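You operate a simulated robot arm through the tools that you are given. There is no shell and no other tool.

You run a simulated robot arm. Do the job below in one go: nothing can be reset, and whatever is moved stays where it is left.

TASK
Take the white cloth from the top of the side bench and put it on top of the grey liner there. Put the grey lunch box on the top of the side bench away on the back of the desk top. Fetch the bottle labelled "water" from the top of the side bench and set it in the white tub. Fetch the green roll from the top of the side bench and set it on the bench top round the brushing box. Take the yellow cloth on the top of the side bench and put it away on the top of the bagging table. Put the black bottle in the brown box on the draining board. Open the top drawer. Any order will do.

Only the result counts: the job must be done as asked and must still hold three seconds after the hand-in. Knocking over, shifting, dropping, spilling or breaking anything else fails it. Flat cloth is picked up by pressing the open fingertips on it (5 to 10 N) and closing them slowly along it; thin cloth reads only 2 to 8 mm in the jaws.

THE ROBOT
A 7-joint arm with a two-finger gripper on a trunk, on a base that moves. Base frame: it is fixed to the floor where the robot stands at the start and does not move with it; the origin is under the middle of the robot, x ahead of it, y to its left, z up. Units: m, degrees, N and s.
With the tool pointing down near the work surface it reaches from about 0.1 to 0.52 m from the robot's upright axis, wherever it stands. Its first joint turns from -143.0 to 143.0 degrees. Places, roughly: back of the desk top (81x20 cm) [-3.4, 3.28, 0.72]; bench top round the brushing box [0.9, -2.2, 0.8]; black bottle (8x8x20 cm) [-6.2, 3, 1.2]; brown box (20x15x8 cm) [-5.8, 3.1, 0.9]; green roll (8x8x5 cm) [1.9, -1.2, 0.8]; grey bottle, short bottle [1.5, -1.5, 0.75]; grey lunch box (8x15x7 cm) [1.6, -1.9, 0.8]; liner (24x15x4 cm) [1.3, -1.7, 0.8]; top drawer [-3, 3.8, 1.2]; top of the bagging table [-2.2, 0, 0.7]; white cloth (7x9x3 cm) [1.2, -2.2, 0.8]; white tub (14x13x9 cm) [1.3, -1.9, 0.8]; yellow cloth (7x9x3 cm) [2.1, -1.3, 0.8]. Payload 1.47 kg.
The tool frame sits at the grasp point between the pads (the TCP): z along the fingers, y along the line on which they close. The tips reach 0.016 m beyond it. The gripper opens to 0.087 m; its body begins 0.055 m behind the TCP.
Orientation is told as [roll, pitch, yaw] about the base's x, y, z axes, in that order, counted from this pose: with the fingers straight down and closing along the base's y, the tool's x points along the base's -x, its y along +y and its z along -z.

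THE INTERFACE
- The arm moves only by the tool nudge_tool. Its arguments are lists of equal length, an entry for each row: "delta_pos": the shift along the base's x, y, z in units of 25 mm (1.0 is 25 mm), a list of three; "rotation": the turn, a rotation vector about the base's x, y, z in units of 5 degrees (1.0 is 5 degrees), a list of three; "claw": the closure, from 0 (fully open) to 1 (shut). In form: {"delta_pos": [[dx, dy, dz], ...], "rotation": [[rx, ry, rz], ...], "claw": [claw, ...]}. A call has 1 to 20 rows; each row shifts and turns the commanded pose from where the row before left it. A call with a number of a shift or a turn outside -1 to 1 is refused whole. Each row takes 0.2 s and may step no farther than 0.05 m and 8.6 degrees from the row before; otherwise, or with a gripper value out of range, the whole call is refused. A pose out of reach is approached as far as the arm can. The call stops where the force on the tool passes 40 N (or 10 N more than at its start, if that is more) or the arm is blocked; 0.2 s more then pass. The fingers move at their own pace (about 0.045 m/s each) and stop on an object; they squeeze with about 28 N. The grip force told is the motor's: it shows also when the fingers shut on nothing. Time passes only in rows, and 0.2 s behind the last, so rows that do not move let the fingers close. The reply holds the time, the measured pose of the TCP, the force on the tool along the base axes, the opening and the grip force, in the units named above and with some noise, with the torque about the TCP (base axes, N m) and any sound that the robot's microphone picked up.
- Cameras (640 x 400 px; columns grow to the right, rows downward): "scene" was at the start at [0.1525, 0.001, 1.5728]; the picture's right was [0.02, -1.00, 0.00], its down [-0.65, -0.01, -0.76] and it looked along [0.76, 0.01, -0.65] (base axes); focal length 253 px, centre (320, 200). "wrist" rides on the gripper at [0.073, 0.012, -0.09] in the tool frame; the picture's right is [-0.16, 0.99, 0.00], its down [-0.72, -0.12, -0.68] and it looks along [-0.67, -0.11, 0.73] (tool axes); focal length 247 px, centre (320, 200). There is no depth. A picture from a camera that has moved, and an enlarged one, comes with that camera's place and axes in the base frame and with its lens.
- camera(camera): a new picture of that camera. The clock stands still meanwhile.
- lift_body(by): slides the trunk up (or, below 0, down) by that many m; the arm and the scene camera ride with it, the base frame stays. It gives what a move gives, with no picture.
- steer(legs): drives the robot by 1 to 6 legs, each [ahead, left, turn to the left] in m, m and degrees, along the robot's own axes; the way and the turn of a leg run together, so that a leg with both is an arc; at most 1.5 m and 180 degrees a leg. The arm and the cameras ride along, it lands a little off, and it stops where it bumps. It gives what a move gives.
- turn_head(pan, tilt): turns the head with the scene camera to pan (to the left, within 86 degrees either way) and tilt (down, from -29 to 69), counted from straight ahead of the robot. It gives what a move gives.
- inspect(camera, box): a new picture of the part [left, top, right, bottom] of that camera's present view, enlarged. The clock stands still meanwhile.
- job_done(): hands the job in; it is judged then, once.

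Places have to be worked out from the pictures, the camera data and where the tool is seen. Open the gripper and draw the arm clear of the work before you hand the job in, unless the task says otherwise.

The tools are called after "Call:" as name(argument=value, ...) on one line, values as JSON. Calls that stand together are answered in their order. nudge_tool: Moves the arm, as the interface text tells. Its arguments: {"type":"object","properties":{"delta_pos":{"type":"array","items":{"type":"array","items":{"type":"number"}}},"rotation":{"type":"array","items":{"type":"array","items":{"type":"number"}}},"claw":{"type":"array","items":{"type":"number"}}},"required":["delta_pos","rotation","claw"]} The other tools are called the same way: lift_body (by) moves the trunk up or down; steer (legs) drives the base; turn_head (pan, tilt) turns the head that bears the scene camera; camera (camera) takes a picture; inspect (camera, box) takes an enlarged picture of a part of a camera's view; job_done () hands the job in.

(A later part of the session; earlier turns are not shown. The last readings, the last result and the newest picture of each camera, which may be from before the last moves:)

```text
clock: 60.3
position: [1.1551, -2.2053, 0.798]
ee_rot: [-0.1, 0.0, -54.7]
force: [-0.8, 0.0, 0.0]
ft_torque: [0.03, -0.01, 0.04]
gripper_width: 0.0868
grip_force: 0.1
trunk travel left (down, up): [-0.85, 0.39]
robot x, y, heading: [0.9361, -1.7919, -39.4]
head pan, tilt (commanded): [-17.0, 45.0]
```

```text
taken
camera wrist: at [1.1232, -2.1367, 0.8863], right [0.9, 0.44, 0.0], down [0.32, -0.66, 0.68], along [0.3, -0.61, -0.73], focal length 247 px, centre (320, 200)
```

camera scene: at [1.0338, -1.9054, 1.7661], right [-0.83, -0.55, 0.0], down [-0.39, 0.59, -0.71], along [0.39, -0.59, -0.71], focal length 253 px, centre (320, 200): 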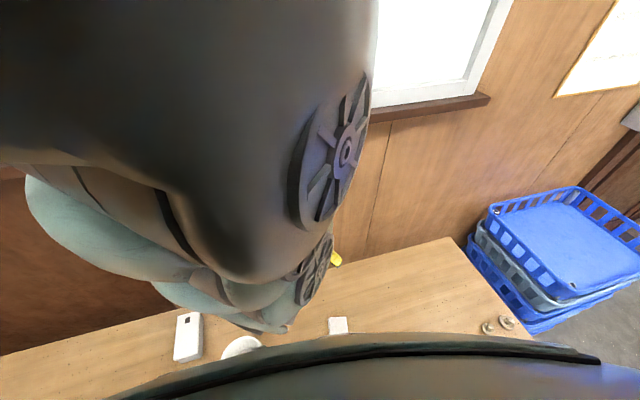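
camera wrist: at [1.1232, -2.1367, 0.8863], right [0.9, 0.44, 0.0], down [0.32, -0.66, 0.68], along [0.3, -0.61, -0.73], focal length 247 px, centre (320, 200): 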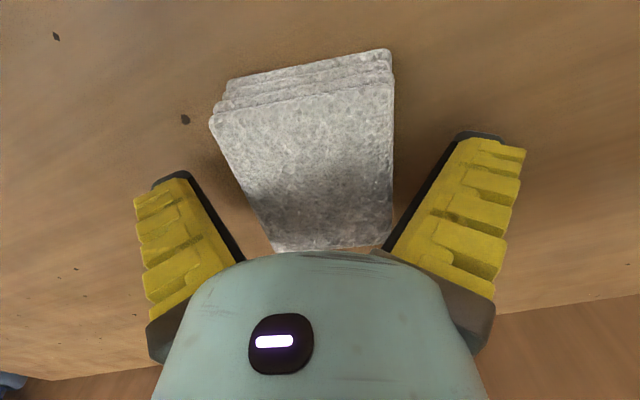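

The cloth now lies between the fingers. I lower a little more with the trunk and check the force.

Call:
lift_body(by=-0.02)

Call:
camera(camera="wrist")

```text
clock: 60.8
position: [1.1551, -2.2044, 0.7833]
ee_rot: [0.0, 0.3, -54.7]
force: [-1.1, 8.3, 24.4]
ft_torque: [-0.33, 0.45, -0.03]
gripper_width: 0.087
grip_force: 13.4
trunk travel left (down, up): [-0.835, 0.405]
robot x, y, heading: [0.9359, -1.7952, -39.6]
head pan, tilt (commanded): [-17.0, 45.0]
stopped: the force on the tool passed its limit at 107 N (the readings are from after the stop); the commanded pose is now the measured one
```

```text
taken
camera wrist: at [1.123, -2.1372, 0.8732], right [0.9, 0.44, 0.0], down [0.33, -0.66, 0.68], along [0.3, -0.61, -0.74], focal length 247 px, centre (320, 200)
```

wrist: 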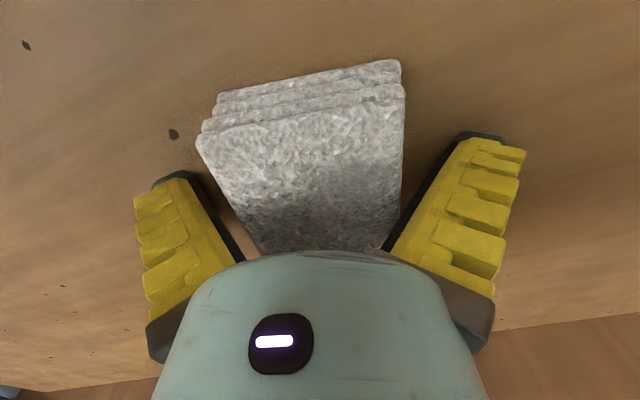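

The fingertips touched the bench at TCP z≈0.784, so the surface is near z=0.768. I raise 3 mm and close on the cloth.

Call:
nudge_tool(delta_pos=[[0, 0, 0.15], [0, 0, 0], [0, 0, 0], [0, 0, 0], [0, 0, 0], [0, 0, 0], [0, 0, 0]], rotation=[[0, 0, 0], [0, 0, 0], [0, 0, 0], [0, 0, 0], [0, 0, 0], [0, 0, 0], [0, 0, 0]], claw=[0, 0, 1, 1, 1, 1, 1])

Call:
camera(camera="wrist")

```text
clock: 62.4
position: [1.1539, -2.205, 0.787]
ee_rot: [0.1, 0.3, -54.8]
force: [-3.8, 12.5, 39.1]
ft_torque: [0.1, -0.14, 0.05]
gripper_width: 0.0723
grip_force: 29.9
trunk travel left (down, up): [-0.835, 0.405]
robot x, y, heading: [0.938, -1.7928, -39.4]
head pan, tilt (commanded): [-17.0, 45.0]
```

```text
taken
camera wrist: at [1.1225, -2.1374, 0.8773], right [0.9, 0.44, 0.0], down [0.33, -0.66, 0.68], along [0.3, -0.61, -0.74], focal length 247 px, centre (320, 200)
```

wrist: 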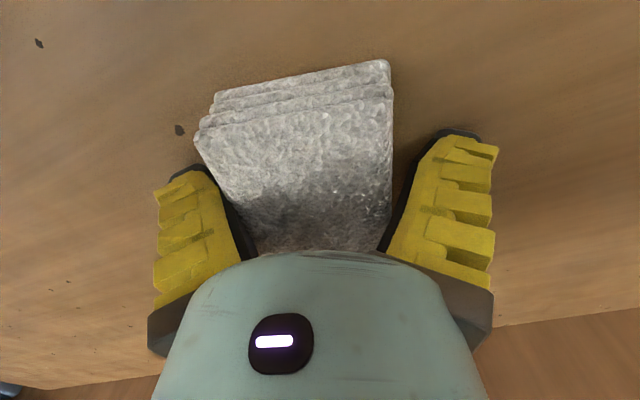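

The jaws hold the cloth at 72 mm with good grip force. I lift slowly straight up.

Call:
nudge_tool(delta_pos=[[0, 0, 0.3], [0, 0, 0.5], [0, 0, 1], [0, 0, 1], [0, 0, 1], [0, 0, 1]], rotation=[[0, 0, 0], [0, 0, 0], [0, 0, 0], [0, 0, 0], [0, 0, 0], [0, 0, 0]], claw=[1, 1, 1, 1, 1, 1])

Call:
camera(camera="wrist")

```text
clock: 63.8
position: [1.153, -2.2031, 0.9074]
ee_rot: [0.0, 0.2, -54.7]
force: [0.1, 0.3, -0.1]
ft_torque: [-0.01, 0.0, 0.01]
gripper_width: 0.0001
grip_force: 27.6
trunk travel left (down, up): [-0.835, 0.405]
robot x, y, heading: [0.934, -1.7924, -39.5]
head pan, tilt (commanded): [-17.0, 45.0]
```

```text
taken
camera wrist: at [1.1227, -2.1359, 0.9969], right [0.9, 0.44, 0.0], down [0.33, -0.66, 0.68], along [0.3, -0.61, -0.74], focal length 247 px, centre (320, 200)
```

wrist: 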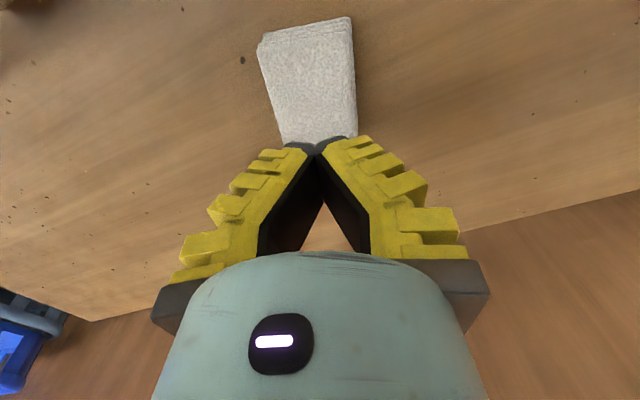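

The cloth slipped out, and it still lies in place about 8 mm to the picture's left of the tool. I open the jaws, recentre and lower the trunk so the arm has more room to press down.

Call:
nudge_tool(delta_pos=[[-0.29, -0.14, 0], [0, 0, 0], [0, 0, 0], [0, 0, 0], [0, 0, 0], [0, 0, 0]], rotation=[[0, 0, 0], [0, 0, 0], [0, 0, 0], [0, 0, 0], [0, 0, 0], [0, 0, 0]], claw=[0, 0, 0, 0, 0, 0])

Call:
lift_body(by=-0.07)

Call:
camera(camera="wrist")

```text
clock: 65.2
position: [1.1465, -2.2079, 0.906]
ee_rot: [0.0, 0.4, -54.7]
force: [-0.1, -0.2, -0.6]
ft_torque: [-0.03, 0.0, -0.02]
gripper_width: 0.0872
grip_force: 0.0
trunk travel left (down, up): [-0.835, 0.405]
robot x, y, heading: [0.9375, -1.7933, -39.6]
head pan, tilt (commanded): [-17.0, 45.0]
```

```text
clock: 66.3
position: [1.1463, -2.2074, 0.8371]
ee_rot: [-0.1, 0.3, -54.7]
force: [-0.6, 0.4, -0.6]
ft_torque: [0.04, 0.01, 0.01]
gripper_width: 0.0868
grip_force: 0.0
trunk travel left (down, up): [-0.765, 0.475]
robot x, y, heading: [0.9359, -1.7951, -39.8]
head pan, tilt (commanded): [-17.0, 45.0]
```

```text
taken
camera wrist: at [1.1152, -2.1394, 0.9264], right [0.9, 0.44, 0.0], down [0.33, -0.66, 0.68], along [0.3, -0.61, -0.74], focal length 247 px, centre (320, 200)
```

wrist: 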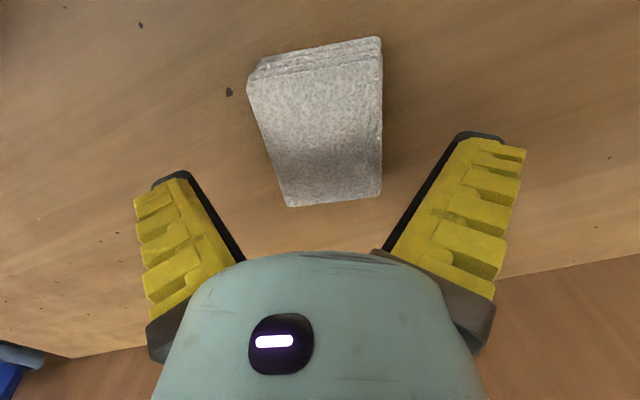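

The cloth is now about 3 mm right and 8 mm outward of the tool. I correct that and descend to just above contact.

Call:
nudge_tool(delta_pos=[[0.29, -0.21, 0], [0, 0, -0.7], [0, 0, -0.7], [0, 0, -0.4], [0, 0, -0.2], [0, 0, 0]], rotation=[[0, 0, 0], [0, 0, 0], [0, 0, 0], [0, 0, 0], [0, 0, 0], [0, 0, 0]], claw=[0, 0, 0, 0, 0, 0])

Call:
camera(camera="wrist")

```text
clock: 67.7
position: [1.153, -2.2111, 0.7871]
ee_rot: [-0.1, 0.2, -54.6]
force: [-0.2, -0.1, -0.2]
ft_torque: [-0.03, -0.04, 0.0]
gripper_width: 0.0869
grip_force: 0.0
trunk travel left (down, up): [-0.765, 0.475]
robot x, y, heading: [0.9383, -1.7895, -39.4]
head pan, tilt (commanded): [-17.0, 45.0]
```

```text
taken
camera wrist: at [1.1221, -2.1442, 0.8769], right [0.9, 0.44, 0.0], down [0.33, -0.66, 0.68], along [0.3, -0.61, -0.74], focal length 247 px, centre (320, 200)
```

wrist: 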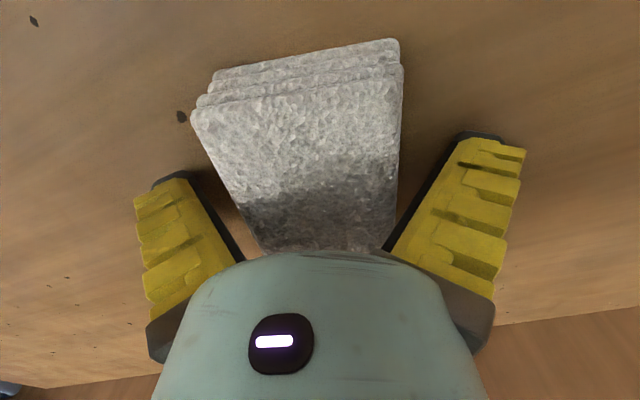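

No contact yet at z=0.787, and the cloth is well between the fingers. I go down in 1–2 mm steps to feel the bench.

Call:
nudge_tool(delta_pos=[[0, 0, -0.08], [0, 0, -0.08], [0, 0, 0]], rotation=[[0, 0, 0], [0, 0, 0], [0, 0, 0]], claw=[0, 0, 0])

```text
clock: 68.5
position: [1.153, -2.2117, 0.7836]
ee_rot: [-0.1, 0.3, -54.6]
force: [-4.2, 8.0, 23.7]
ft_torque: [0.02, -0.09, 0.18]
gripper_width: 0.0874
grip_force: 0.3
trunk travel left (down, up): [-0.765, 0.475]
robot x, y, heading: [0.9383, -1.7936, -39.4]
head pan, tilt (commanded): [-17.0, 45.0]
```

The bench is felt at TCP z≈0.784 with 24 N. I back off 3 mm and close slowly in small claw steps.

Call:
nudge_tool(delta_pos=[[0, 0, 0.12], [0, 0, 0], [0, 0, 0], [0, 0, 0], [0, 0, 0], [0, 0, 0], [0, 0, 0], [0, 0, 0], [0, 0, 0]], rotation=[[0, 0, 0], [0, 0, 0], [0, 0, 0], [0, 0, 0], [0, 0, 0], [0, 0, 0], [0, 0, 0], [0, 0, 0], [0, 0, 0]], claw=[0, 0.05, 0.1, 0.14, 0.18, 0.22, 0.26, 0.3, 0.3])

Call:
camera(camera="wrist")

```text
clock: 70.3
position: [1.1526, -2.213, 0.7873]
ee_rot: [-0.1, 0.3, -54.7]
force: [-3.0, 10.9, 30.1]
ft_torque: [0.07, -0.01, -0.12]
gripper_width: 0.0722
grip_force: 30.2
trunk travel left (down, up): [-0.765, 0.475]
robot x, y, heading: [0.9385, -1.7896, -39.8]
head pan, tilt (commanded): [-17.0, 45.0]
stopped in row 9: the force on the tool passed its limit at 41 N (the readings are from after the stop); the commanded pose is now the measured one
```

```text
taken
camera wrist: at [1.1223, -2.1444, 0.8768], right [0.9, 0.44, 0.0], down [0.33, -0.66, 0.68], along [0.3, -0.61, -0.74], focal length 247 px, centre (320, 200)
```

wrist: 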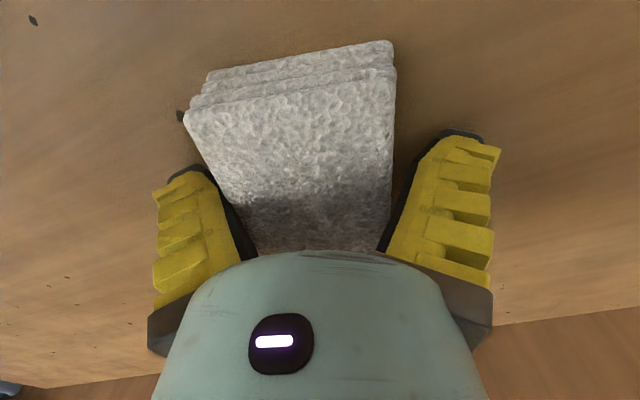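

The splayed fingers wedge against the cloth's sides, which gives the upward force. I test a very slow lift while watching the jaw width.

Call:
nudge_tool(delta_pos=[[0, 0, 0.1], [0, 0, 0.1], [0, 0, 0.1], [0, 0, 0]], rotation=[[0, 0, 0], [0, 0, 0], [0, 0, 0], [0, 0, 0]], claw=[0.3, 0.3, 0.3, 0.3])

Call:
camera(camera="wrist")

```text
clock: 71.3
position: [1.152, -2.2111, 0.7932]
ee_rot: [-0.1, 0.4, -54.6]
force: [0.3, 0.0, 0.7]
ft_torque: [0.0, -0.04, 0.01]
gripper_width: 0.071
grip_force: 27.9
trunk travel left (down, up): [-0.765, 0.475]
robot x, y, heading: [0.937, -1.794, -39.3]
head pan, tilt (commanded): [-17.0, 45.0]
```

```text
taken
camera wrist: at [1.121, -2.1439, 0.8829], right [0.9, 0.44, 0.0], down [0.33, -0.66, 0.68], along [0.3, -0.61, -0.74], focal length 247 px, centre (320, 200)
```

wrist: 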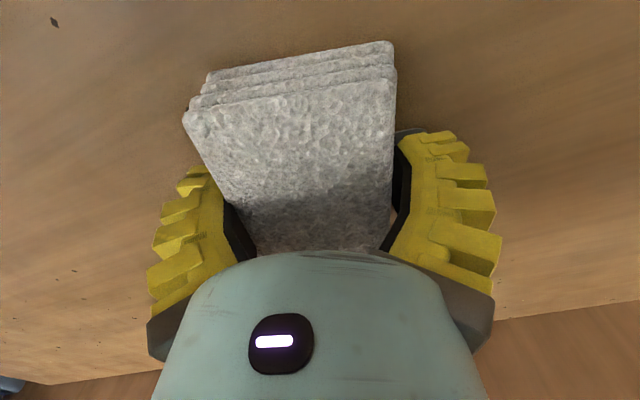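

The fingers now wrap the cloth, the reaction force is gone, and the cloth keeps its place in view, so it is lifting. I continue slowly.

Call:
nudge_tool(delta_pos=[[0, 0, 0.15], [0, 0, 0.2], [0, 0, 0.25], [0, 0, 0.3], [0, 0, 0.3], [0, 0, 0.3], [0, 0, 0.3], [0, 0, 0.3], [0, 0, 0]], rotation=[[0, 0, 0], [0, 0, 0], [0, 0, 0], [0, 0, 0], [0, 0, 0], [0, 0, 0], [0, 0, 0], [0, 0, 0], [0, 0, 0]], claw=[0.3, 0.3, 0.3, 0.3, 0.3, 0.3, 0.3, 0.3, 0.3])

Call:
camera(camera="wrist")

```text
clock: 73.3
position: [1.1525, -2.2106, 0.8484]
ee_rot: [-0.2, 0.4, -54.7]
force: [-1.2, 0.5, -0.2]
ft_torque: [-0.02, 0.0, 0.01]
gripper_width: 0.0709
grip_force: 28.1
trunk travel left (down, up): [-0.765, 0.475]
robot x, y, heading: [0.9365, -1.7917, -39.4]
head pan, tilt (commanded): [-17.0, 45.0]
```

```text
taken
camera wrist: at [1.1214, -2.1429, 0.938], right [0.9, 0.44, 0.0], down [0.33, -0.66, 0.68], along [0.3, -0.61, -0.74], focal length 247 px, centre (320, 200)
```

wrist: 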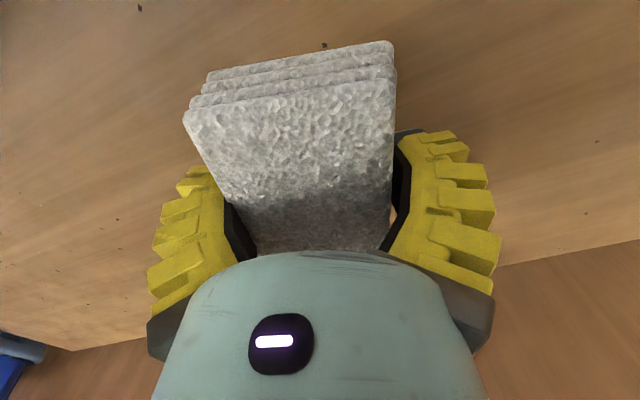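

The cloth is held at 71 mm and clear of the bench. I raise it to z≈0.95, above the tub's height, and carry it toward the liner at about (1.274, -1.685).

Call:
nudge_tool(delta_pos=[[0, 0, 0.3], [0, 0, 0.5], [0, 0, 0.6], [0, 0, 0.6], [0, 0, 0.6], [0, 0, 0.6], [0, 0, 0.5], [0, 0, 0.3], [0.1, 0.4, 0], [0.17, 0.75, 0], [0.17, 0.75, 0], [0.17, 0.75, 0], [0.17, 0.75, 0], [0.17, 0.75, 0], [0.17, 0.75, 0], [0.17, 0.75, 0], [0.17, 0.75, 0], [0.17, 0.75, 0], [0.17, 0.75, 0], [0.17, 0.75, 0]], rotation=[[0, 0, 0], [0, 0, 0], [0, 0, 0], [0, 0, 0], [0, 0, 0], [0, 0, 0], [0, 0, 0], [0, 0, 0], [0, 0, 0.11], [0, 0, 0.11], [0, 0, 0.11], [0, 0, 0.11], [0, 0, 0.11], [0, 0, 0.11], [0, 0, 0.11], [0, 0, 0.11], [0, 0, 0.11], [0, 0, 0.11], [0, 0, 0.11], [0, 0, 0.11]], claw=[0.3, 0.3, 0.3, 0.3, 0.3, 0.3, 0.3, 0.3, 0.3, 0.3, 0.3, 0.3, 0.3, 0.3, 0.3, 0.3, 0.3, 0.3, 0.3, 0.3])

Call:
nudge_tool(delta_pos=[[0.17, 0.75, 0], [0.17, 0.75, 0], [0.17, 0.75, 0], [0.17, 0.75, 0], [0.17, 0.75, 0], [0.17, 0.75, 0], [0.17, 0.75, 0], [0.17, 0.75, 0], [0.17, 0.75, 0], [0.17, 0.75, 0], [0.17, 0.75, 0], [0.17, 0.75, 0], [0.17, 0.75, 0], [0.17, 0.75, 0], [0.17, 0.75, 0], [0.15, 0.6, 0], [0, 0, 0]], rotation=[[0, 0, 0.11], [0, 0, 0.11], [0, 0, 0.11], [0, 0, 0.11], [0, 0, 0.11], [0, 0, 0.11], [0, 0, 0.11], [0, 0, 0.11], [0, 0, 0.11], [0, 0, 0.11], [0, 0, 0.11], [0, 0, 0.11], [0, 0, 0.11], [0, 0, 0.11], [0, 0, 0.11], [0, 0, 0.11], [0, 0, 0]], claw=[0.3, 0.3, 0.3, 0.3, 0.3, 0.3, 0.3, 0.3, 0.3, 0.3, 0.3, 0.3, 0.3, 0.3, 0.3, 0.3, 0.3])

Call:
camera(camera="wrist")

```text
clock: 77.5
position: [1.22, -2.0315, 0.8969]
ee_rot: [-0.1, 0.5, -48.3]
force: [0.4, -0.2, -0.4]
ft_torque: [-0.02, 0.02, -0.04]
gripper_width: 0.0704
grip_force: 28.1
out of reach, approached as far as the arm can: row 13, 14, 15, 16, 17, 18, 19, 20
trunk travel left (down, up): [-0.765, 0.475]
robot x, y, heading: [0.9336, -1.7912, -39.8]
head pan, tilt (commanded): [-17.0, 45.0]
```

```text
clock: 81.1
position: [1.2893, -1.7355, 0.8883]
ee_rot: [-0.1, 0.3, -39.4]
force: [0.4, 0.0, 0.4]
ft_torque: [0.03, 0.01, 0.02]
gripper_width: 0.0701
grip_force: 28.0
out of reach, approached as far as the arm can: row 1, 3
trunk travel left (down, up): [-0.765, 0.475]
robot x, y, heading: [0.9408, -1.7928, -39.4]
head pan, tilt (commanded): [-17.0, 45.0]
```

```text
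taken
camera wrist: at [1.2421, -1.6798, 0.978], right [0.75, 0.66, 0.0], down [0.49, -0.55, 0.68], along [0.45, -0.51, -0.74], focal length 247 px, centre (320, 200)
```

wrist: 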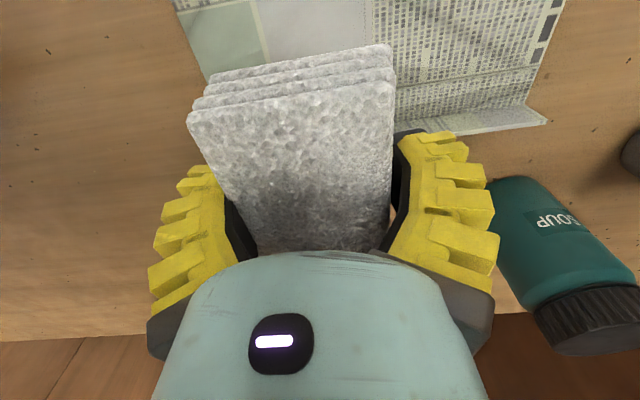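

The cloth hangs over the far part of the liner, and the SOUP bottle is close on the right. I shift about 5 cm toward the liner's middle and lower partway.

Call:
nudge_tool(delta_pos=[[-0.2, 0.67, 0], [-0.2, 0.67, 0], [-0.2, 0.67, 0], [0, 0, -0.5], [0, 0, -0.5], [0, 0, -0.5], [0, 0, -0.5], [0, 0, 0]], rotation=[[0, 0, 0], [0, 0, 0], [0, 0, 0], [0, 0, 0], [0, 0, 0], [0, 0, 0], [0, 0, 0], [0, 0, 0]], claw=[0.3, 0.3, 0.3, 0.3, 0.3, 0.3, 0.3, 0.3])

Call:
camera(camera="wrist")

Call:
camera(camera="scene")

```text
clock: 82.9
position: [1.2748, -1.6852, 0.8389]
ee_rot: [-0.1, 0.3, -39.4]
force: [-0.2, 1.2, 1.0]
ft_torque: [0.0, -0.01, 0.0]
gripper_width: 0.0701
grip_force: 27.6
trunk travel left (down, up): [-0.765, 0.475]
robot x, y, heading: [0.9382, -1.7918, -39.5]
head pan, tilt (commanded): [-17.0, 45.0]
```

```text
taken
camera wrist: at [1.2281, -1.6294, 0.9289], right [0.75, 0.66, 0.0], down [0.49, -0.55, 0.68], along [0.45, -0.51, -0.74], focal length 247 px, centre (320, 200)
```

wrist: 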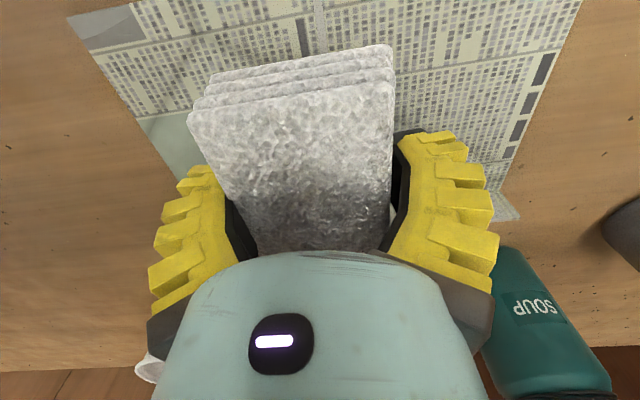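

```text
taken
camera scene: at [1.0337, -1.9051, 1.4314], right [-0.83, -0.55, 0.0], down [-0.39, 0.59, -0.71], along [0.39, -0.59, -0.71], focal length 253 px, centre (320, 200)
```

scene: 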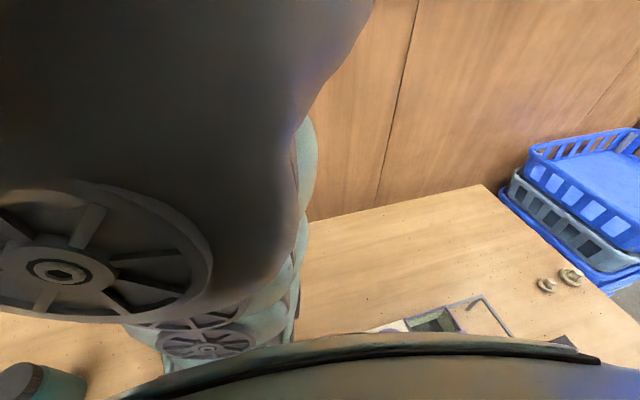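

The cloth is over the middle of the liner with margins on all sides. I lower gently toward contact.

Call:
nudge_tool(delta_pos=[[0, 0, -0.4], [0, 0, -0.4], [0, 0, -0.4], [0, 0, -0.2], [0, 0, -0.1], [0, 0, -0.1], [0, 0, 0]], rotation=[[0, 0, 0], [0, 0, 0], [0, 0, 0], [0, 0, 0], [0, 0, 0], [0, 0, 0], [0, 0, 0]], claw=[0.3, 0.3, 0.3, 0.3, 0.3, 0.3, 0.3])

```text
clock: 84.5
position: [1.2743, -1.6853, 0.8001]
ee_rot: [0.1, 0.1, -39.5]
force: [-1.0, -0.9, 0.0]
ft_torque: [-0.03, 0.01, -0.01]
gripper_width: 0.07
grip_force: 28.0
trunk travel left (down, up): [-0.765, 0.475]
robot x, y, heading: [0.9374, -1.7951, -39.5]
head pan, tilt (commanded): [-17.0, 45.0]
```

No contact yet at z=0.800. I continue down in 2 mm steps.

Call:
nudge_tool(delta_pos=[[0, 0, -0.1], [0, 0, -0.1], [0, 0, -0.08], [0, 0, 0]], rotation=[[0, 0, 0], [0, 0, 0], [0, 0, 0], [0, 0, 0]], claw=[0.3, 0.3, 0.3, 0.3])

```text
clock: 85.4
position: [1.2747, -1.686, 0.7958]
ee_rot: [0.0, 0.3, -39.4]
force: [-4.5, -9.5, 32.3]
ft_torque: [0.02, -0.19, -0.01]
gripper_width: 0.0701
grip_force: 28.6
trunk travel left (down, up): [-0.765, 0.475]
robot x, y, heading: [0.9369, -1.7934, -39.5]
head pan, tilt (commanded): [-17.0, 45.0]
stopped in row 4: the force on the tool passed its limit at 44 N (the readings are from after the stop); the commanded pose is now the measured one
```

The cloth is down on the liner (contact at z≈0.796). I ease off 2 mm, open slowly and rise straight up.

Call:
nudge_tool(delta_pos=[[0, 0, 0.08], [0, 0, 0], [0, 0, 0], [0, 0, 0], [0, 0, 0], [0, 0, 0], [0, 0, 0.2], [0, 0, 0.4], [0, 0, 0.8], [0, 0, 1], [0, 0, 1], [0, 0, 0]], rotation=[[0, 0, 0], [0, 0, 0], [0, 0, 0], [0, 0, 0], [0, 0, 0], [0, 0, 0], [0, 0, 0], [0, 0, 0], [0, 0, 0], [0, 0, 0], [0, 0, 0], [0, 0, 0]], claw=[0.3, 0.15, 0.1, 0.05, 0, 0, 0, 0, 0, 0, 0, 0])

Call:
camera(camera="wrist")

```text
clock: 88.0
position: [1.2732, -1.6834, 0.8785]
ee_rot: [-0.2, 0.6, -39.3]
force: [-0.1, -0.2, 0.8]
ft_torque: [-0.02, -0.01, -0.01]
gripper_width: 0.0869
grip_force: 0.1
trunk travel left (down, up): [-0.765, 0.475]
robot x, y, heading: [0.937, -1.7938, -39.5]
head pan, tilt (commanded): [-17.0, 45.0]
```

```text
taken
camera wrist: at [1.2256, -1.6274, 0.9696], right [0.75, 0.66, 0.0], down [0.49, -0.55, 0.67], along [0.45, -0.51, -0.74], focal length 247 px, centre (320, 200)
```

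wrist: 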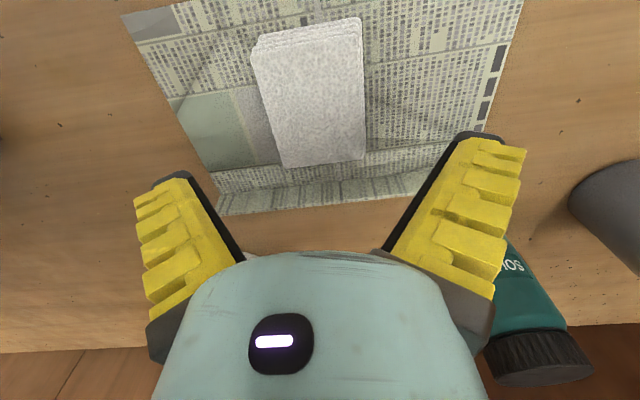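

The white cloth lies squarely on the liner. Next comes the water bottle, so I raise the trunk 0.2 m and shift left 0.35 m to stand between the bottle and the tub.

Call:
lift_body(by=0.2)

Call:
steer(legs=[[0, 0.355, 0]])

Call:
camera(camera="wrist")

Call:
camera(camera="scene")

```text
clock: 90.1
position: [1.273, -1.6848, 1.0786]
ee_rot: [-0.1, 0.6, -39.3]
force: [0.9, -0.2, -0.2]
ft_torque: [0.0, 0.01, 0.02]
gripper_width: 0.0871
grip_force: 0.1
trunk travel left (down, up): [-0.965, 0.275]
robot x, y, heading: [0.9354, -1.7946, -39.4]
head pan, tilt (commanded): [-17.0, 45.0]
```

```text
clock: 92.4
position: [1.4989, -1.4163, 1.0781]
ee_rot: [-0.1, 0.5, -39.7]
force: [0.2, 1.1, -0.1]
ft_torque: [0.0, 0.01, -0.01]
gripper_width: 0.0868
grip_force: 0.1
trunk travel left (down, up): [-0.965, 0.275]
robot x, y, heading: [1.1647, -1.5218, -39.9]
head pan, tilt (commanded): [-17.0, 45.0]
```

```text
taken
camera wrist: at [1.4513, -1.3593, 1.1695], right [0.75, 0.66, 0.0], down [0.49, -0.55, 0.67], along [0.44, -0.51, -0.74], focal length 247 px, centre (320, 200)
```

wrist: 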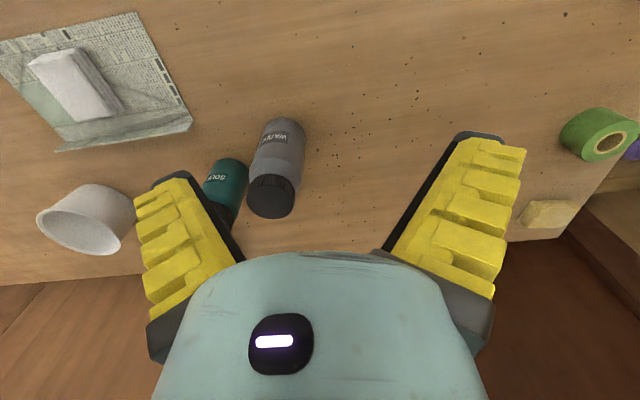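

```text
taken
camera scene: at [1.2572, -1.6359, 1.6314], right [-0.84, -0.55, 0.0], down [-0.39, 0.59, -0.71], along [0.39, -0.59, -0.71], focal length 253 px, centre (320, 200)
```

scene: 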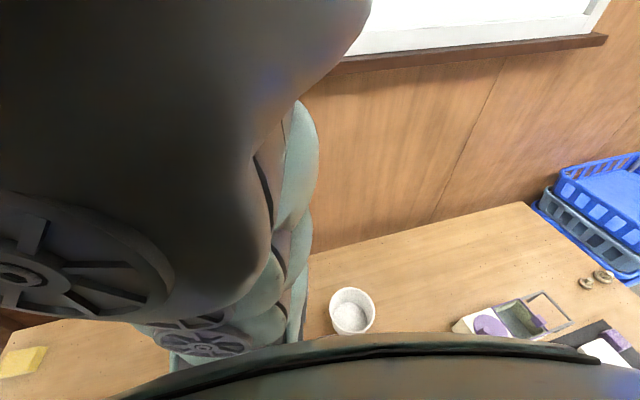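

I place the water bottle's cap at about (1.545, -1.565). I move the tool above it and look again.

Call:
nudge_tool(delta_pos=[[0.263, -0.85, 0], [0.263, -0.85, 0], [0.263, -0.85, 0], [0.263, -0.85, 0], [0.263, -0.85, 0], [0.263, -0.85, 0], [0.263, -0.85, 0], [0, 0, 0]], rotation=[[0, 0, 0], [0, 0, 0], [0, 0, 0], [0, 0, 0], [0, 0, 0], [0, 0, 0], [0, 0, 0], [0, 0, 0]], claw=[0, 0, 0, 0, 0, 0, 0, 0])

Call:
camera(camera="wrist")

```text
clock: 94.2
position: [1.5429, -1.5623, 1.0782]
ee_rot: [-0.1, 0.5, -39.8]
force: [0.3, -0.3, -0.5]
ft_torque: [0.0, -0.02, 0.02]
gripper_width: 0.0871
grip_force: 0.1
trunk travel left (down, up): [-0.965, 0.275]
robot x, y, heading: [1.1615, -1.5218, -39.9]
head pan, tilt (commanded): [-17.0, 45.0]
```

```text
taken
camera wrist: at [1.4958, -1.5068, 1.1679], right [0.75, 0.66, 0.0], down [0.49, -0.55, 0.67], along [0.44, -0.51, -0.74], focal length 247 px, centre (320, 200)
```

wrist: 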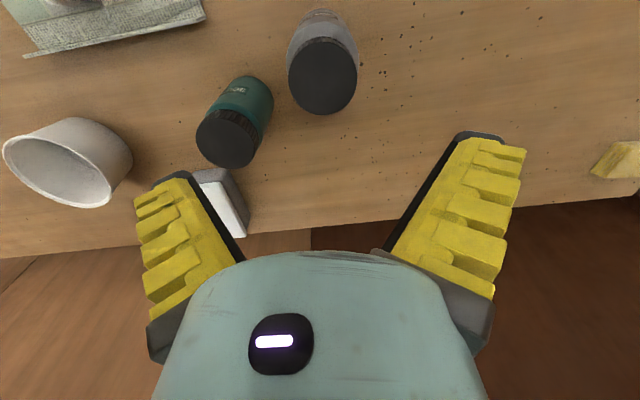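

The cap is centred almost exactly under the tool. I lower the trunk 0.1 m to just above the cap and check again.

Call:
lift_body(by=-0.1)

Call:
camera(camera="wrist")

```text
clock: 95.5
position: [1.5426, -1.5641, 0.9776]
ee_rot: [-0.1, 0.6, -39.7]
force: [0.0, 0.0, -0.3]
ft_torque: [0.0, -0.01, -0.01]
gripper_width: 0.087
grip_force: 0.0
trunk travel left (down, up): [-0.865, 0.375]
robot x, y, heading: [1.1638, -1.5199, -39.6]
head pan, tilt (commanded): [-17.0, 45.0]
```

```text
taken
camera wrist: at [1.4958, -1.5067, 1.0679], right [0.75, 0.66, 0.0], down [0.49, -0.55, 0.67], along [0.44, -0.51, -0.74], focal length 247 px, centre (320, 200)
```

wrist: 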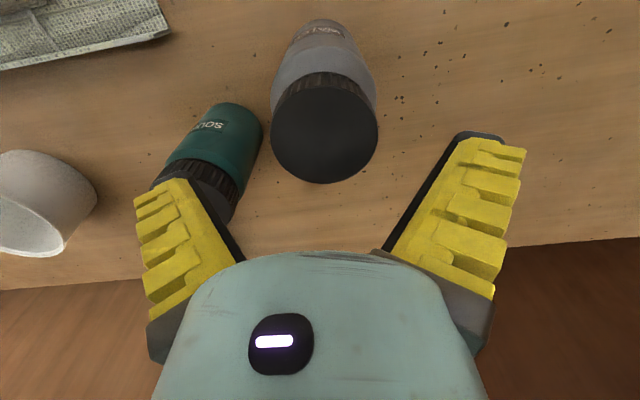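

The cap is centred within about 3 mm, but the left finger would pass close to the SOUP bottle. I rotate the tool 30° so that finger swings away, with a small lateral trim.

Call:
nudge_tool(delta_pos=[[0.09, 0.08, 0], [0, 0, 0], [0, 0, 0], [0, 0, 0], [0, 0, 0], [0, 0, 0], [0, 0, 0]], rotation=[[0, 0, -1], [0, 0, -1], [0, 0, -1], [0, 0, -1], [0, 0, -1], [0, 0, -1], [0, 0, 0]], claw=[0, 0, 0, 0, 0, 0, 0])

Call:
camera(camera="wrist")

```text
clock: 97.1
position: [1.5449, -1.5612, 0.9768]
ee_rot: [-0.1, 0.5, -69.9]
force: [-1.1, 0.7, 1.2]
ft_torque: [-0.03, -0.02, -0.03]
gripper_width: 0.087
grip_force: 0.0
trunk travel left (down, up): [-0.865, 0.375]
robot x, y, heading: [1.1593, -1.5213, -39.8]
head pan, tilt (commanded): [-17.0, 45.0]
```

```text
taken
camera wrist: at [1.5316, -1.4883, 1.0678], right [0.98, 0.19, 0.0], down [0.14, -0.72, 0.67], along [0.13, -0.66, -0.74], focal length 247 px, centre (320, 200)
```

wrist: 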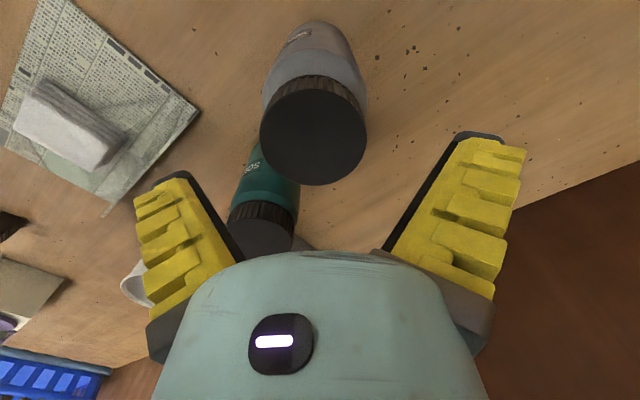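

The left finger is now clear of the SOUP bottle. I descend so the fingers straddle the cap, to TCP z≈0.90.

Call:
nudge_tool(delta_pos=[[-0.1, -0.02, -0.5], [0, 0, -0.5], [0, 0, -0.5], [0, 0, -0.5], [0, 0, -0.5], [0, 0, -0.5], [0, 0, 0]], rotation=[[0, 0, 0], [0, 0, 0], [0, 0, 0], [0, 0, 0], [0, 0, 0], [0, 0, 0], [0, 0, 0]], claw=[0, 0, 0, 0, 0, 0, 0])

Call:
camera(camera="wrist")

```text
clock: 98.5
position: [1.5446, -1.5619, 0.9096]
ee_rot: [0.0, 0.6, -69.8]
force: [-7.4, -2.7, 28.5]
ft_torque: [0.06, 0.41, 0.05]
gripper_width: 0.0897
grip_force: 0.1
trunk travel left (down, up): [-0.865, 0.375]
robot x, y, heading: [1.162, -1.5229, -39.7]
head pan, tilt (commanded): [-17.0, 45.0]
stopped in row 6: the force on the tool passed its limit at 55 N (the readings are from after the stop); the commanded pose is now the measured one
```

```text
taken
camera wrist: at [1.5316, -1.4887, 0.9996], right [0.98, 0.19, 0.0], down [0.14, -0.73, 0.67], along [0.13, -0.66, -0.74], focal length 247 px, centre (320, 200)
```

wrist: 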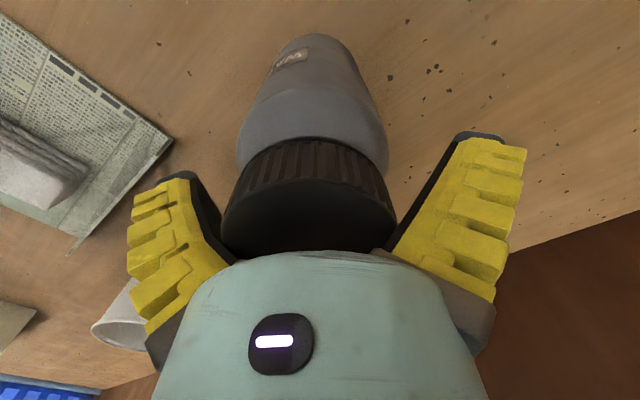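

The left finger touched the cap's side, and the cap sits slightly to the picture's left. I rise 6 mm, shift 4 mm left and close slowly on the cap.

Call:
nudge_tool(delta_pos=[[0, 0, 0.24], [-0.16, -0.03, 0], [0, 0, 0]], rotation=[[0, 0, 0], [0, 0, 0], [0, 0, 0]], claw=[0, 0, 0])

Call:
camera(camera="wrist")

```text
clock: 99.3
position: [1.5397, -1.5627, 0.9143]
ee_rot: [-0.1, 0.6, -69.8]
force: [0.7, -0.3, 0.5]
ft_torque: [0.01, 0.02, 0.0]
gripper_width: 0.0873
grip_force: 0.1
trunk travel left (down, up): [-0.865, 0.375]
robot x, y, heading: [1.1652, -1.5241, -39.9]
head pan, tilt (commanded): [-17.0, 45.0]
```

```text
taken
camera wrist: at [1.5269, -1.4894, 1.0044], right [0.98, 0.19, 0.0], down [0.14, -0.73, 0.67], along [0.13, -0.66, -0.74], focal length 247 px, centre (320, 200)
```

wrist: 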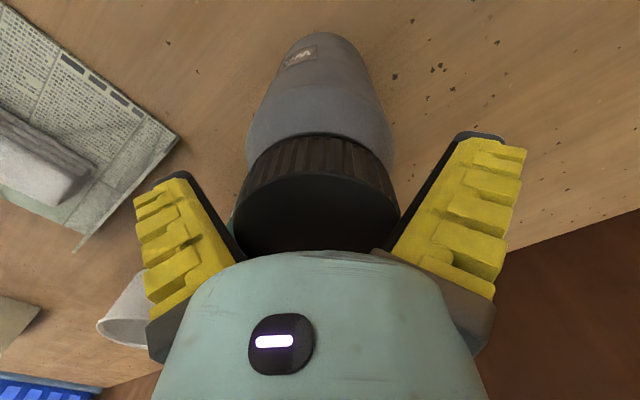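

The cap is now centred between free fingers. I go down another centimetre in small steps.

Call:
nudge_tool(delta_pos=[[0, 0, -0.15], [0, 0, -0.15], [0, 0, -0.15], [0, 0, 0]], rotation=[[0, 0, 0], [0, 0, 0], [0, 0, 0], [0, 0, 0]], claw=[0, 0, 0, 0])

```text
clock: 100.0
position: [1.5448, -1.561, 0.9091]
ee_rot: [0.6, 0.6, -69.9]
force: [-5.4, -0.1, 31.8]
ft_torque: [0.02, 0.32, -0.01]
gripper_width: 0.0896
grip_force: 0.2
trunk travel left (down, up): [-0.865, 0.375]
robot x, y, heading: [1.1625, -1.5193, -39.8]
head pan, tilt (commanded): [-17.0, 45.0]
stopped in row 3: the force on the tool passed its limit at 47 N (the readings are from after the stop); the commanded pose is now the measured one
```

The cap wedges against the narrowing finger roots at z≈0.909, so that is as deep as it goes. I rise 4 mm, recentre and close slowly on the cap.

Call:
nudge_tool(delta_pos=[[-0.1, 0, 0.2], [0, 0, 0], [0, 0, 0], [0, 0, 0], [0, 0, 0], [0, 0, 0], [0, 0, 0], [0, 0, 0], [0, 0, 0], [0, 0, 0]], rotation=[[-0.1, 0, 0], [0, 0, 0], [0, 0, 0], [0, 0, 0], [0, 0, 0], [0, 0, 0], [0, 0, 0], [0, 0, 0], [0, 0, 0], [0, 0, 0]], claw=[0, 0.08, 0.14, 0.2, 0.26, 0.32, 0.38, 0.44, 0.5, 0.5])

Call:
camera(camera="wrist")

```text
clock: 102.2
position: [1.5409, -1.5609, 0.9134]
ee_rot: [0.1, 0.3, -70.0]
force: [-1.0, -0.5, 17.6]
ft_torque: [0.27, 0.52, 0.02]
gripper_width: 0.0645
grip_force: 28.1
trunk travel left (down, up): [-0.865, 0.375]
robot x, y, heading: [1.1585, -1.5259, -40.1]
head pan, tilt (commanded): [-17.0, 45.0]
```

```text
taken
camera wrist: at [1.5281, -1.4877, 1.0033], right [0.98, 0.19, 0.0], down [0.14, -0.72, 0.68], along [0.13, -0.66, -0.74], focal length 247 px, centre (320, 200)
```

wrist: 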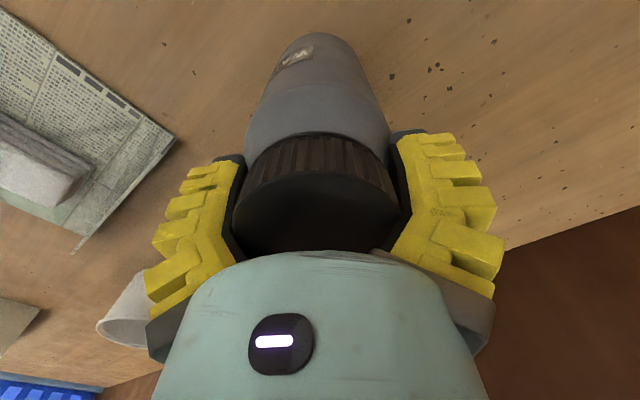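

The fingers wrap the cap at 64.5 mm. I lift very slowly at first and check that the bottle follows.

Call:
nudge_tool(delta_pos=[[0, 0, 0.1], [0, 0, 0.1], [0, 0, 0.1], [0, 0, 0.1], [0, 0, 0.15], [0, 0, 0.15], [0, 0, 0.2], [0, 0, 0.2], [0, 0, 0]], rotation=[[0, 0, 0], [0, 0, 0], [0, 0, 0], [0, 0, 0], [0, 0, 0], [0, 0, 0], [0, 0, 0], [0, 0, 0], [0, 0, 0]], claw=[0.5, 0.5, 0.5, 0.5, 0.5, 0.5, 0.5, 0.5, 0.5])

Call:
camera(camera="wrist")

```text
clock: 104.2
position: [1.5414, -1.5601, 0.9396]
ee_rot: [0.2, 0.2, -69.9]
force: [0.6, -0.4, -1.4]
ft_torque: [-0.01, 0.02, 0.0]
gripper_width: 0.0634
grip_force: 28.2
trunk travel left (down, up): [-0.865, 0.375]
robot x, y, heading: [1.1616, -1.5212, -40.3]
head pan, tilt (commanded): [-17.0, 45.0]
```

```text
taken
camera wrist: at [1.5275, -1.487, 1.0294], right [0.98, 0.19, 0.0], down [0.14, -0.72, 0.68], along [0.13, -0.66, -0.74], focal length 247 px, centre (320, 200)
```

wrist: 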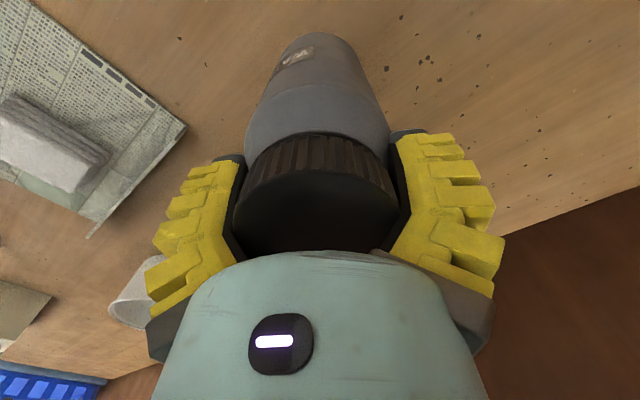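

The bottle follows the hand and weighs only about 1.4 N. I raise the trunk 0.2 m so its base clears everything, and look at the tub.

Call:
lift_body(by=0.2)

Call:
camera(camera="scene")

Call:
camera(camera="wrist")

```text
clock: 106.3
position: [1.5416, -1.5608, 1.1392]
ee_rot: [0.2, 0.2, -69.9]
force: [-0.7, -0.1, -1.3]
ft_torque: [-0.01, 0.0, 0.02]
gripper_width: 0.0632
grip_force: 28.1
trunk travel left (down, up): [-1.065, 0.175]
robot x, y, heading: [1.1594, -1.5224, -39.6]
head pan, tilt (commanded): [-17.0, 45.0]
```

```text
taken
camera scene: at [1.2569, -1.6359, 1.7314], right [-0.84, -0.55, 0.0], down [-0.39, 0.59, -0.71], along [0.39, -0.59, -0.71], focal length 253 px, centre (320, 200)
```

scene: 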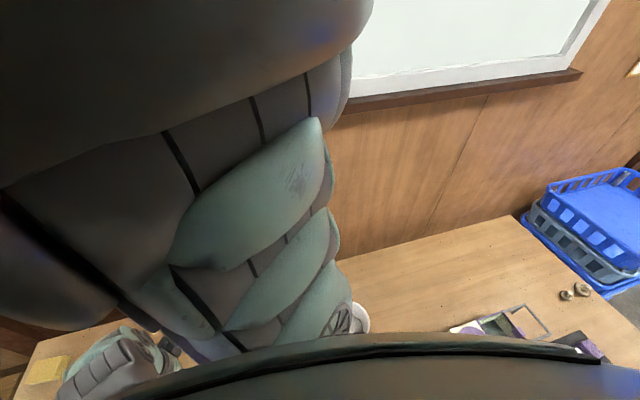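

```text
taken
camera wrist: at [1.5275, -1.487, 1.2293], right [0.98, 0.19, 0.0], down [0.14, -0.72, 0.68], along [0.13, -0.66, -0.74], focal length 247 px, centre (320, 200)
```

wrist: 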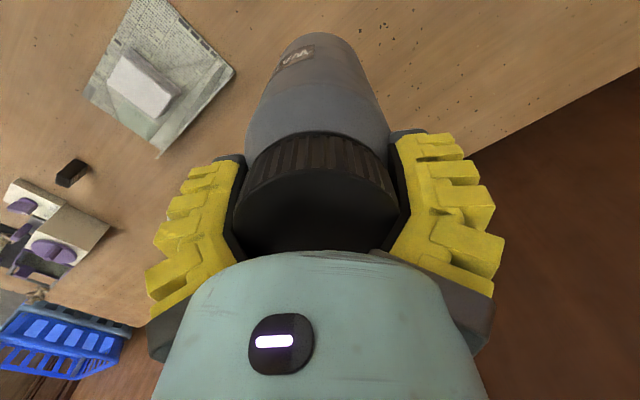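

I judge the tub centre at about (1.343, -1.948). I carry the bottle over at this height, slowly.

Call:
nudge_tool(delta_pos=[[-0.2, -0.4, 0], [-0.397, -0.775, 0], [-0.397, -0.775, 0], [-0.397, -0.775, 0], [-0.397, -0.775, 0], [-0.397, -0.775, 0], [-0.397, -0.775, 0], [-0.397, -0.775, 0], [-0.397, -0.775, 0], [-0.397, -0.775, 0], [-0.397, -0.775, 0], [-0.397, -0.775, 0], [-0.397, -0.775, 0], [-0.397, -0.775, 0], [-0.397, -0.775, 0], [-0.397, -0.775, 0], [-0.397, -0.775, 0], [-0.397, -0.775, 0], [-0.397, -0.775, 0], [-0.397, -0.775, 0]], rotation=[[0, 0, 0], [0, 0, 0], [0, 0, 0], [0, 0, 0], [0, 0, 0], [0, 0, 0], [0, 0, 0], [0, 0, 0], [0, 0, 0], [0, 0, 0], [0, 0, 0], [0, 0, 0], [0, 0, 0], [0, 0, 0], [0, 0, 0], [0, 0, 0], [0, 0, 0], [0, 0, 0], [0, 0, 0], [0, 0, 0]], claw=[0.5, 0.5, 0.5, 0.5, 0.5, 0.5, 0.5, 0.5, 0.5, 0.5, 0.5, 0.5, 0.5, 0.5, 0.5, 0.5, 0.5, 0.5, 0.5, 0.5])

Call:
camera(camera="wrist")

Call:
camera(camera="scene")

```text
clock: 110.5
position: [1.3454, -1.9412, 1.1409]
ee_rot: [0.2, 0.1, -69.8]
force: [-0.2, 0.5, -1.4]
ft_torque: [0.0, -0.01, 0.01]
gripper_width: 0.0629
grip_force: 28.7
trunk travel left (down, up): [-1.065, 0.175]
robot x, y, heading: [1.1573, -1.5222, -40.1]
head pan, tilt (commanded): [-17.0, 45.0]
```

```text
taken
camera wrist: at [1.3337, -1.8684, 1.2308], right [0.98, 0.19, 0.0], down [0.14, -0.72, 0.68], along [0.13, -0.67, -0.73], focal length 247 px, centre (320, 200)
```

wrist: 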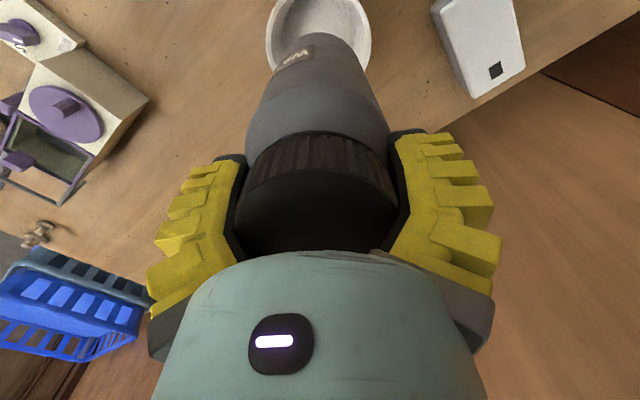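

```text
taken
camera scene: at [1.2569, -1.6359, 1.7314], right [-0.84, -0.55, 0.0], down [-0.39, 0.59, -0.71], along [0.39, -0.59, -0.71], focal length 253 px, centre (320, 200)
```

scene: 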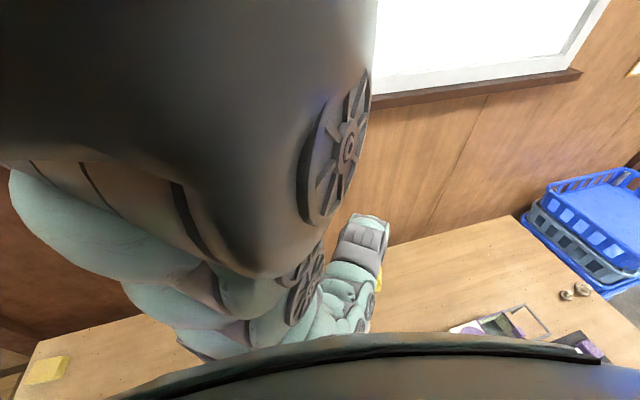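

The tub's rim shows symmetric around the bottle at the top of the view. I zoom in to check the centring before lowering.

Call:
inspect(camera="wrist", box=[240, 0, 400, 100])

```text
4.00 times, centred on (320, 50) of wrist
camera zoom: at [1.3337, -1.8684, 1.2308], right [0.98, 0.19, 0.0], down [0.14, -0.72, 0.68], along [0.13, -0.67, -0.73], focal length 988 px, centre (320, 800)
```

zoom: 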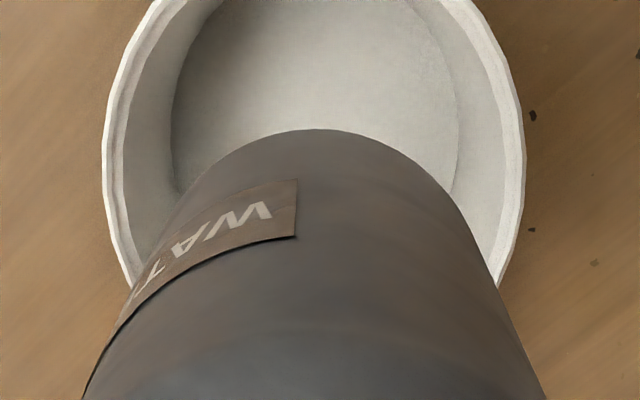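

The tub rim is centred under the bottle within a few millimetres. I lower with the trunk 0.19 m, which leaves the bottle base about 3 cm above the tub floor.

Call:
lift_body(by=-0.19)

Call:
camera(camera="wrist")

```text
clock: 112.6
position: [1.3475, -1.9419, 0.9508]
ee_rot: [0.2, 0.2, -69.9]
force: [0.0, -0.2, 0.0]
ft_torque: [-0.02, 0.03, -0.01]
gripper_width: 0.0633
grip_force: 28.2
trunk travel left (down, up): [-0.875, 0.365]
robot x, y, heading: [1.1587, -1.5256, -40.0]
head pan, tilt (commanded): [-17.0, 45.0]
```

```text
taken
camera wrist: at [1.3341, -1.8679, 1.0408], right [0.98, 0.19, 0.0], down [0.14, -0.72, 0.68], along [0.13, -0.66, -0.74], focal length 247 px, centre (320, 200)
```

wrist: 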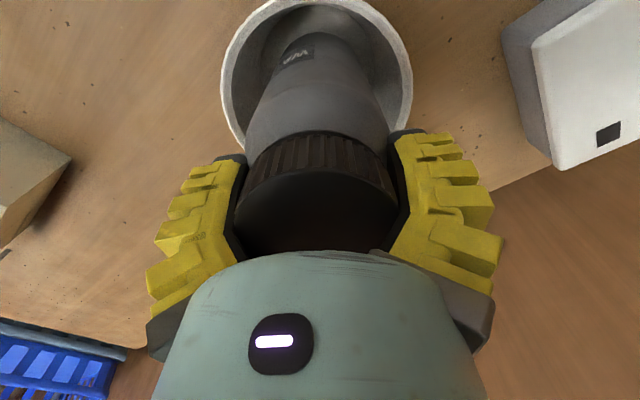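

The bottle is inside the tub's rim. I lower in small steps until the base touches the tub floor.

Call:
nudge_tool(delta_pos=[[0, 0, -0.2], [0, 0, -0.2], [0, 0, -0.2], [0, 0, -0.15], [0, 0, -0.1], [0, 0, -0.1], [0, 0, 0]], rotation=[[0, 0, 0], [0, 0, 0], [0, 0, 0], [0, 0, 0], [0, 0, 0], [0, 0, 0], [0, 0, 0]], claw=[0.5, 0.5, 0.5, 0.5, 0.5, 0.5, 0.5])

```text
clock: 114.2
position: [1.3483, -1.9411, 0.9257]
ee_rot: [0.2, 0.2, -69.8]
force: [-0.6, 0.6, -1.0]
ft_torque: [0.0, -0.01, 0.02]
gripper_width: 0.0628
grip_force: 28.6
trunk travel left (down, up): [-0.875, 0.365]
robot x, y, heading: [1.1612, -1.5198, -40.1]
head pan, tilt (commanded): [-17.0, 45.0]
```

Nothing touched yet at z=0.926. I go on in 2 mm steps.

Call:
nudge_tool(delta_pos=[[0, 0, -0.08], [0, 0, -0.08], [0, 0, -0.06], [0, 0, 0]], rotation=[[0, 0, 0], [0, 0, 0], [0, 0, 0], [0, 0, 0]], claw=[0.5, 0.5, 0.5, 0.5])

```text
clock: 115.2
position: [1.3466, -1.9421, 0.9217]
ee_rot: [0.2, 0.2, -69.9]
force: [0.1, -0.1, -1.5]
ft_torque: [0.01, 0.03, -0.01]
gripper_width: 0.0632
grip_force: 28.0
trunk travel left (down, up): [-0.875, 0.365]
robot x, y, heading: [1.1624, -1.5232, -40.0]
head pan, tilt (commanded): [-17.0, 45.0]
```

Call:
nudge_tool(delta_pos=[[0, 0, -0.06], [0, 0, -0.06], [0, 0, -0.04], [0, 0, 0]], rotation=[[0, 0, 0], [0, 0, 0], [0, 0, 0], [0, 0, 0]], claw=[0.5, 0.5, 0.5, 0.5])

```text
clock: 116.2
position: [1.3467, -1.9422, 0.9187]
ee_rot: [0.2, 0.2, -69.9]
force: [-3.1, 7.3, 31.0]
ft_torque: [0.95, 0.41, 0.02]
gripper_width: 0.0629
grip_force: 28.0
trunk travel left (down, up): [-0.875, 0.365]
robot x, y, heading: [1.1599, -1.5232, -39.8]
head pan, tilt (commanded): [-17.0, 45.0]
```

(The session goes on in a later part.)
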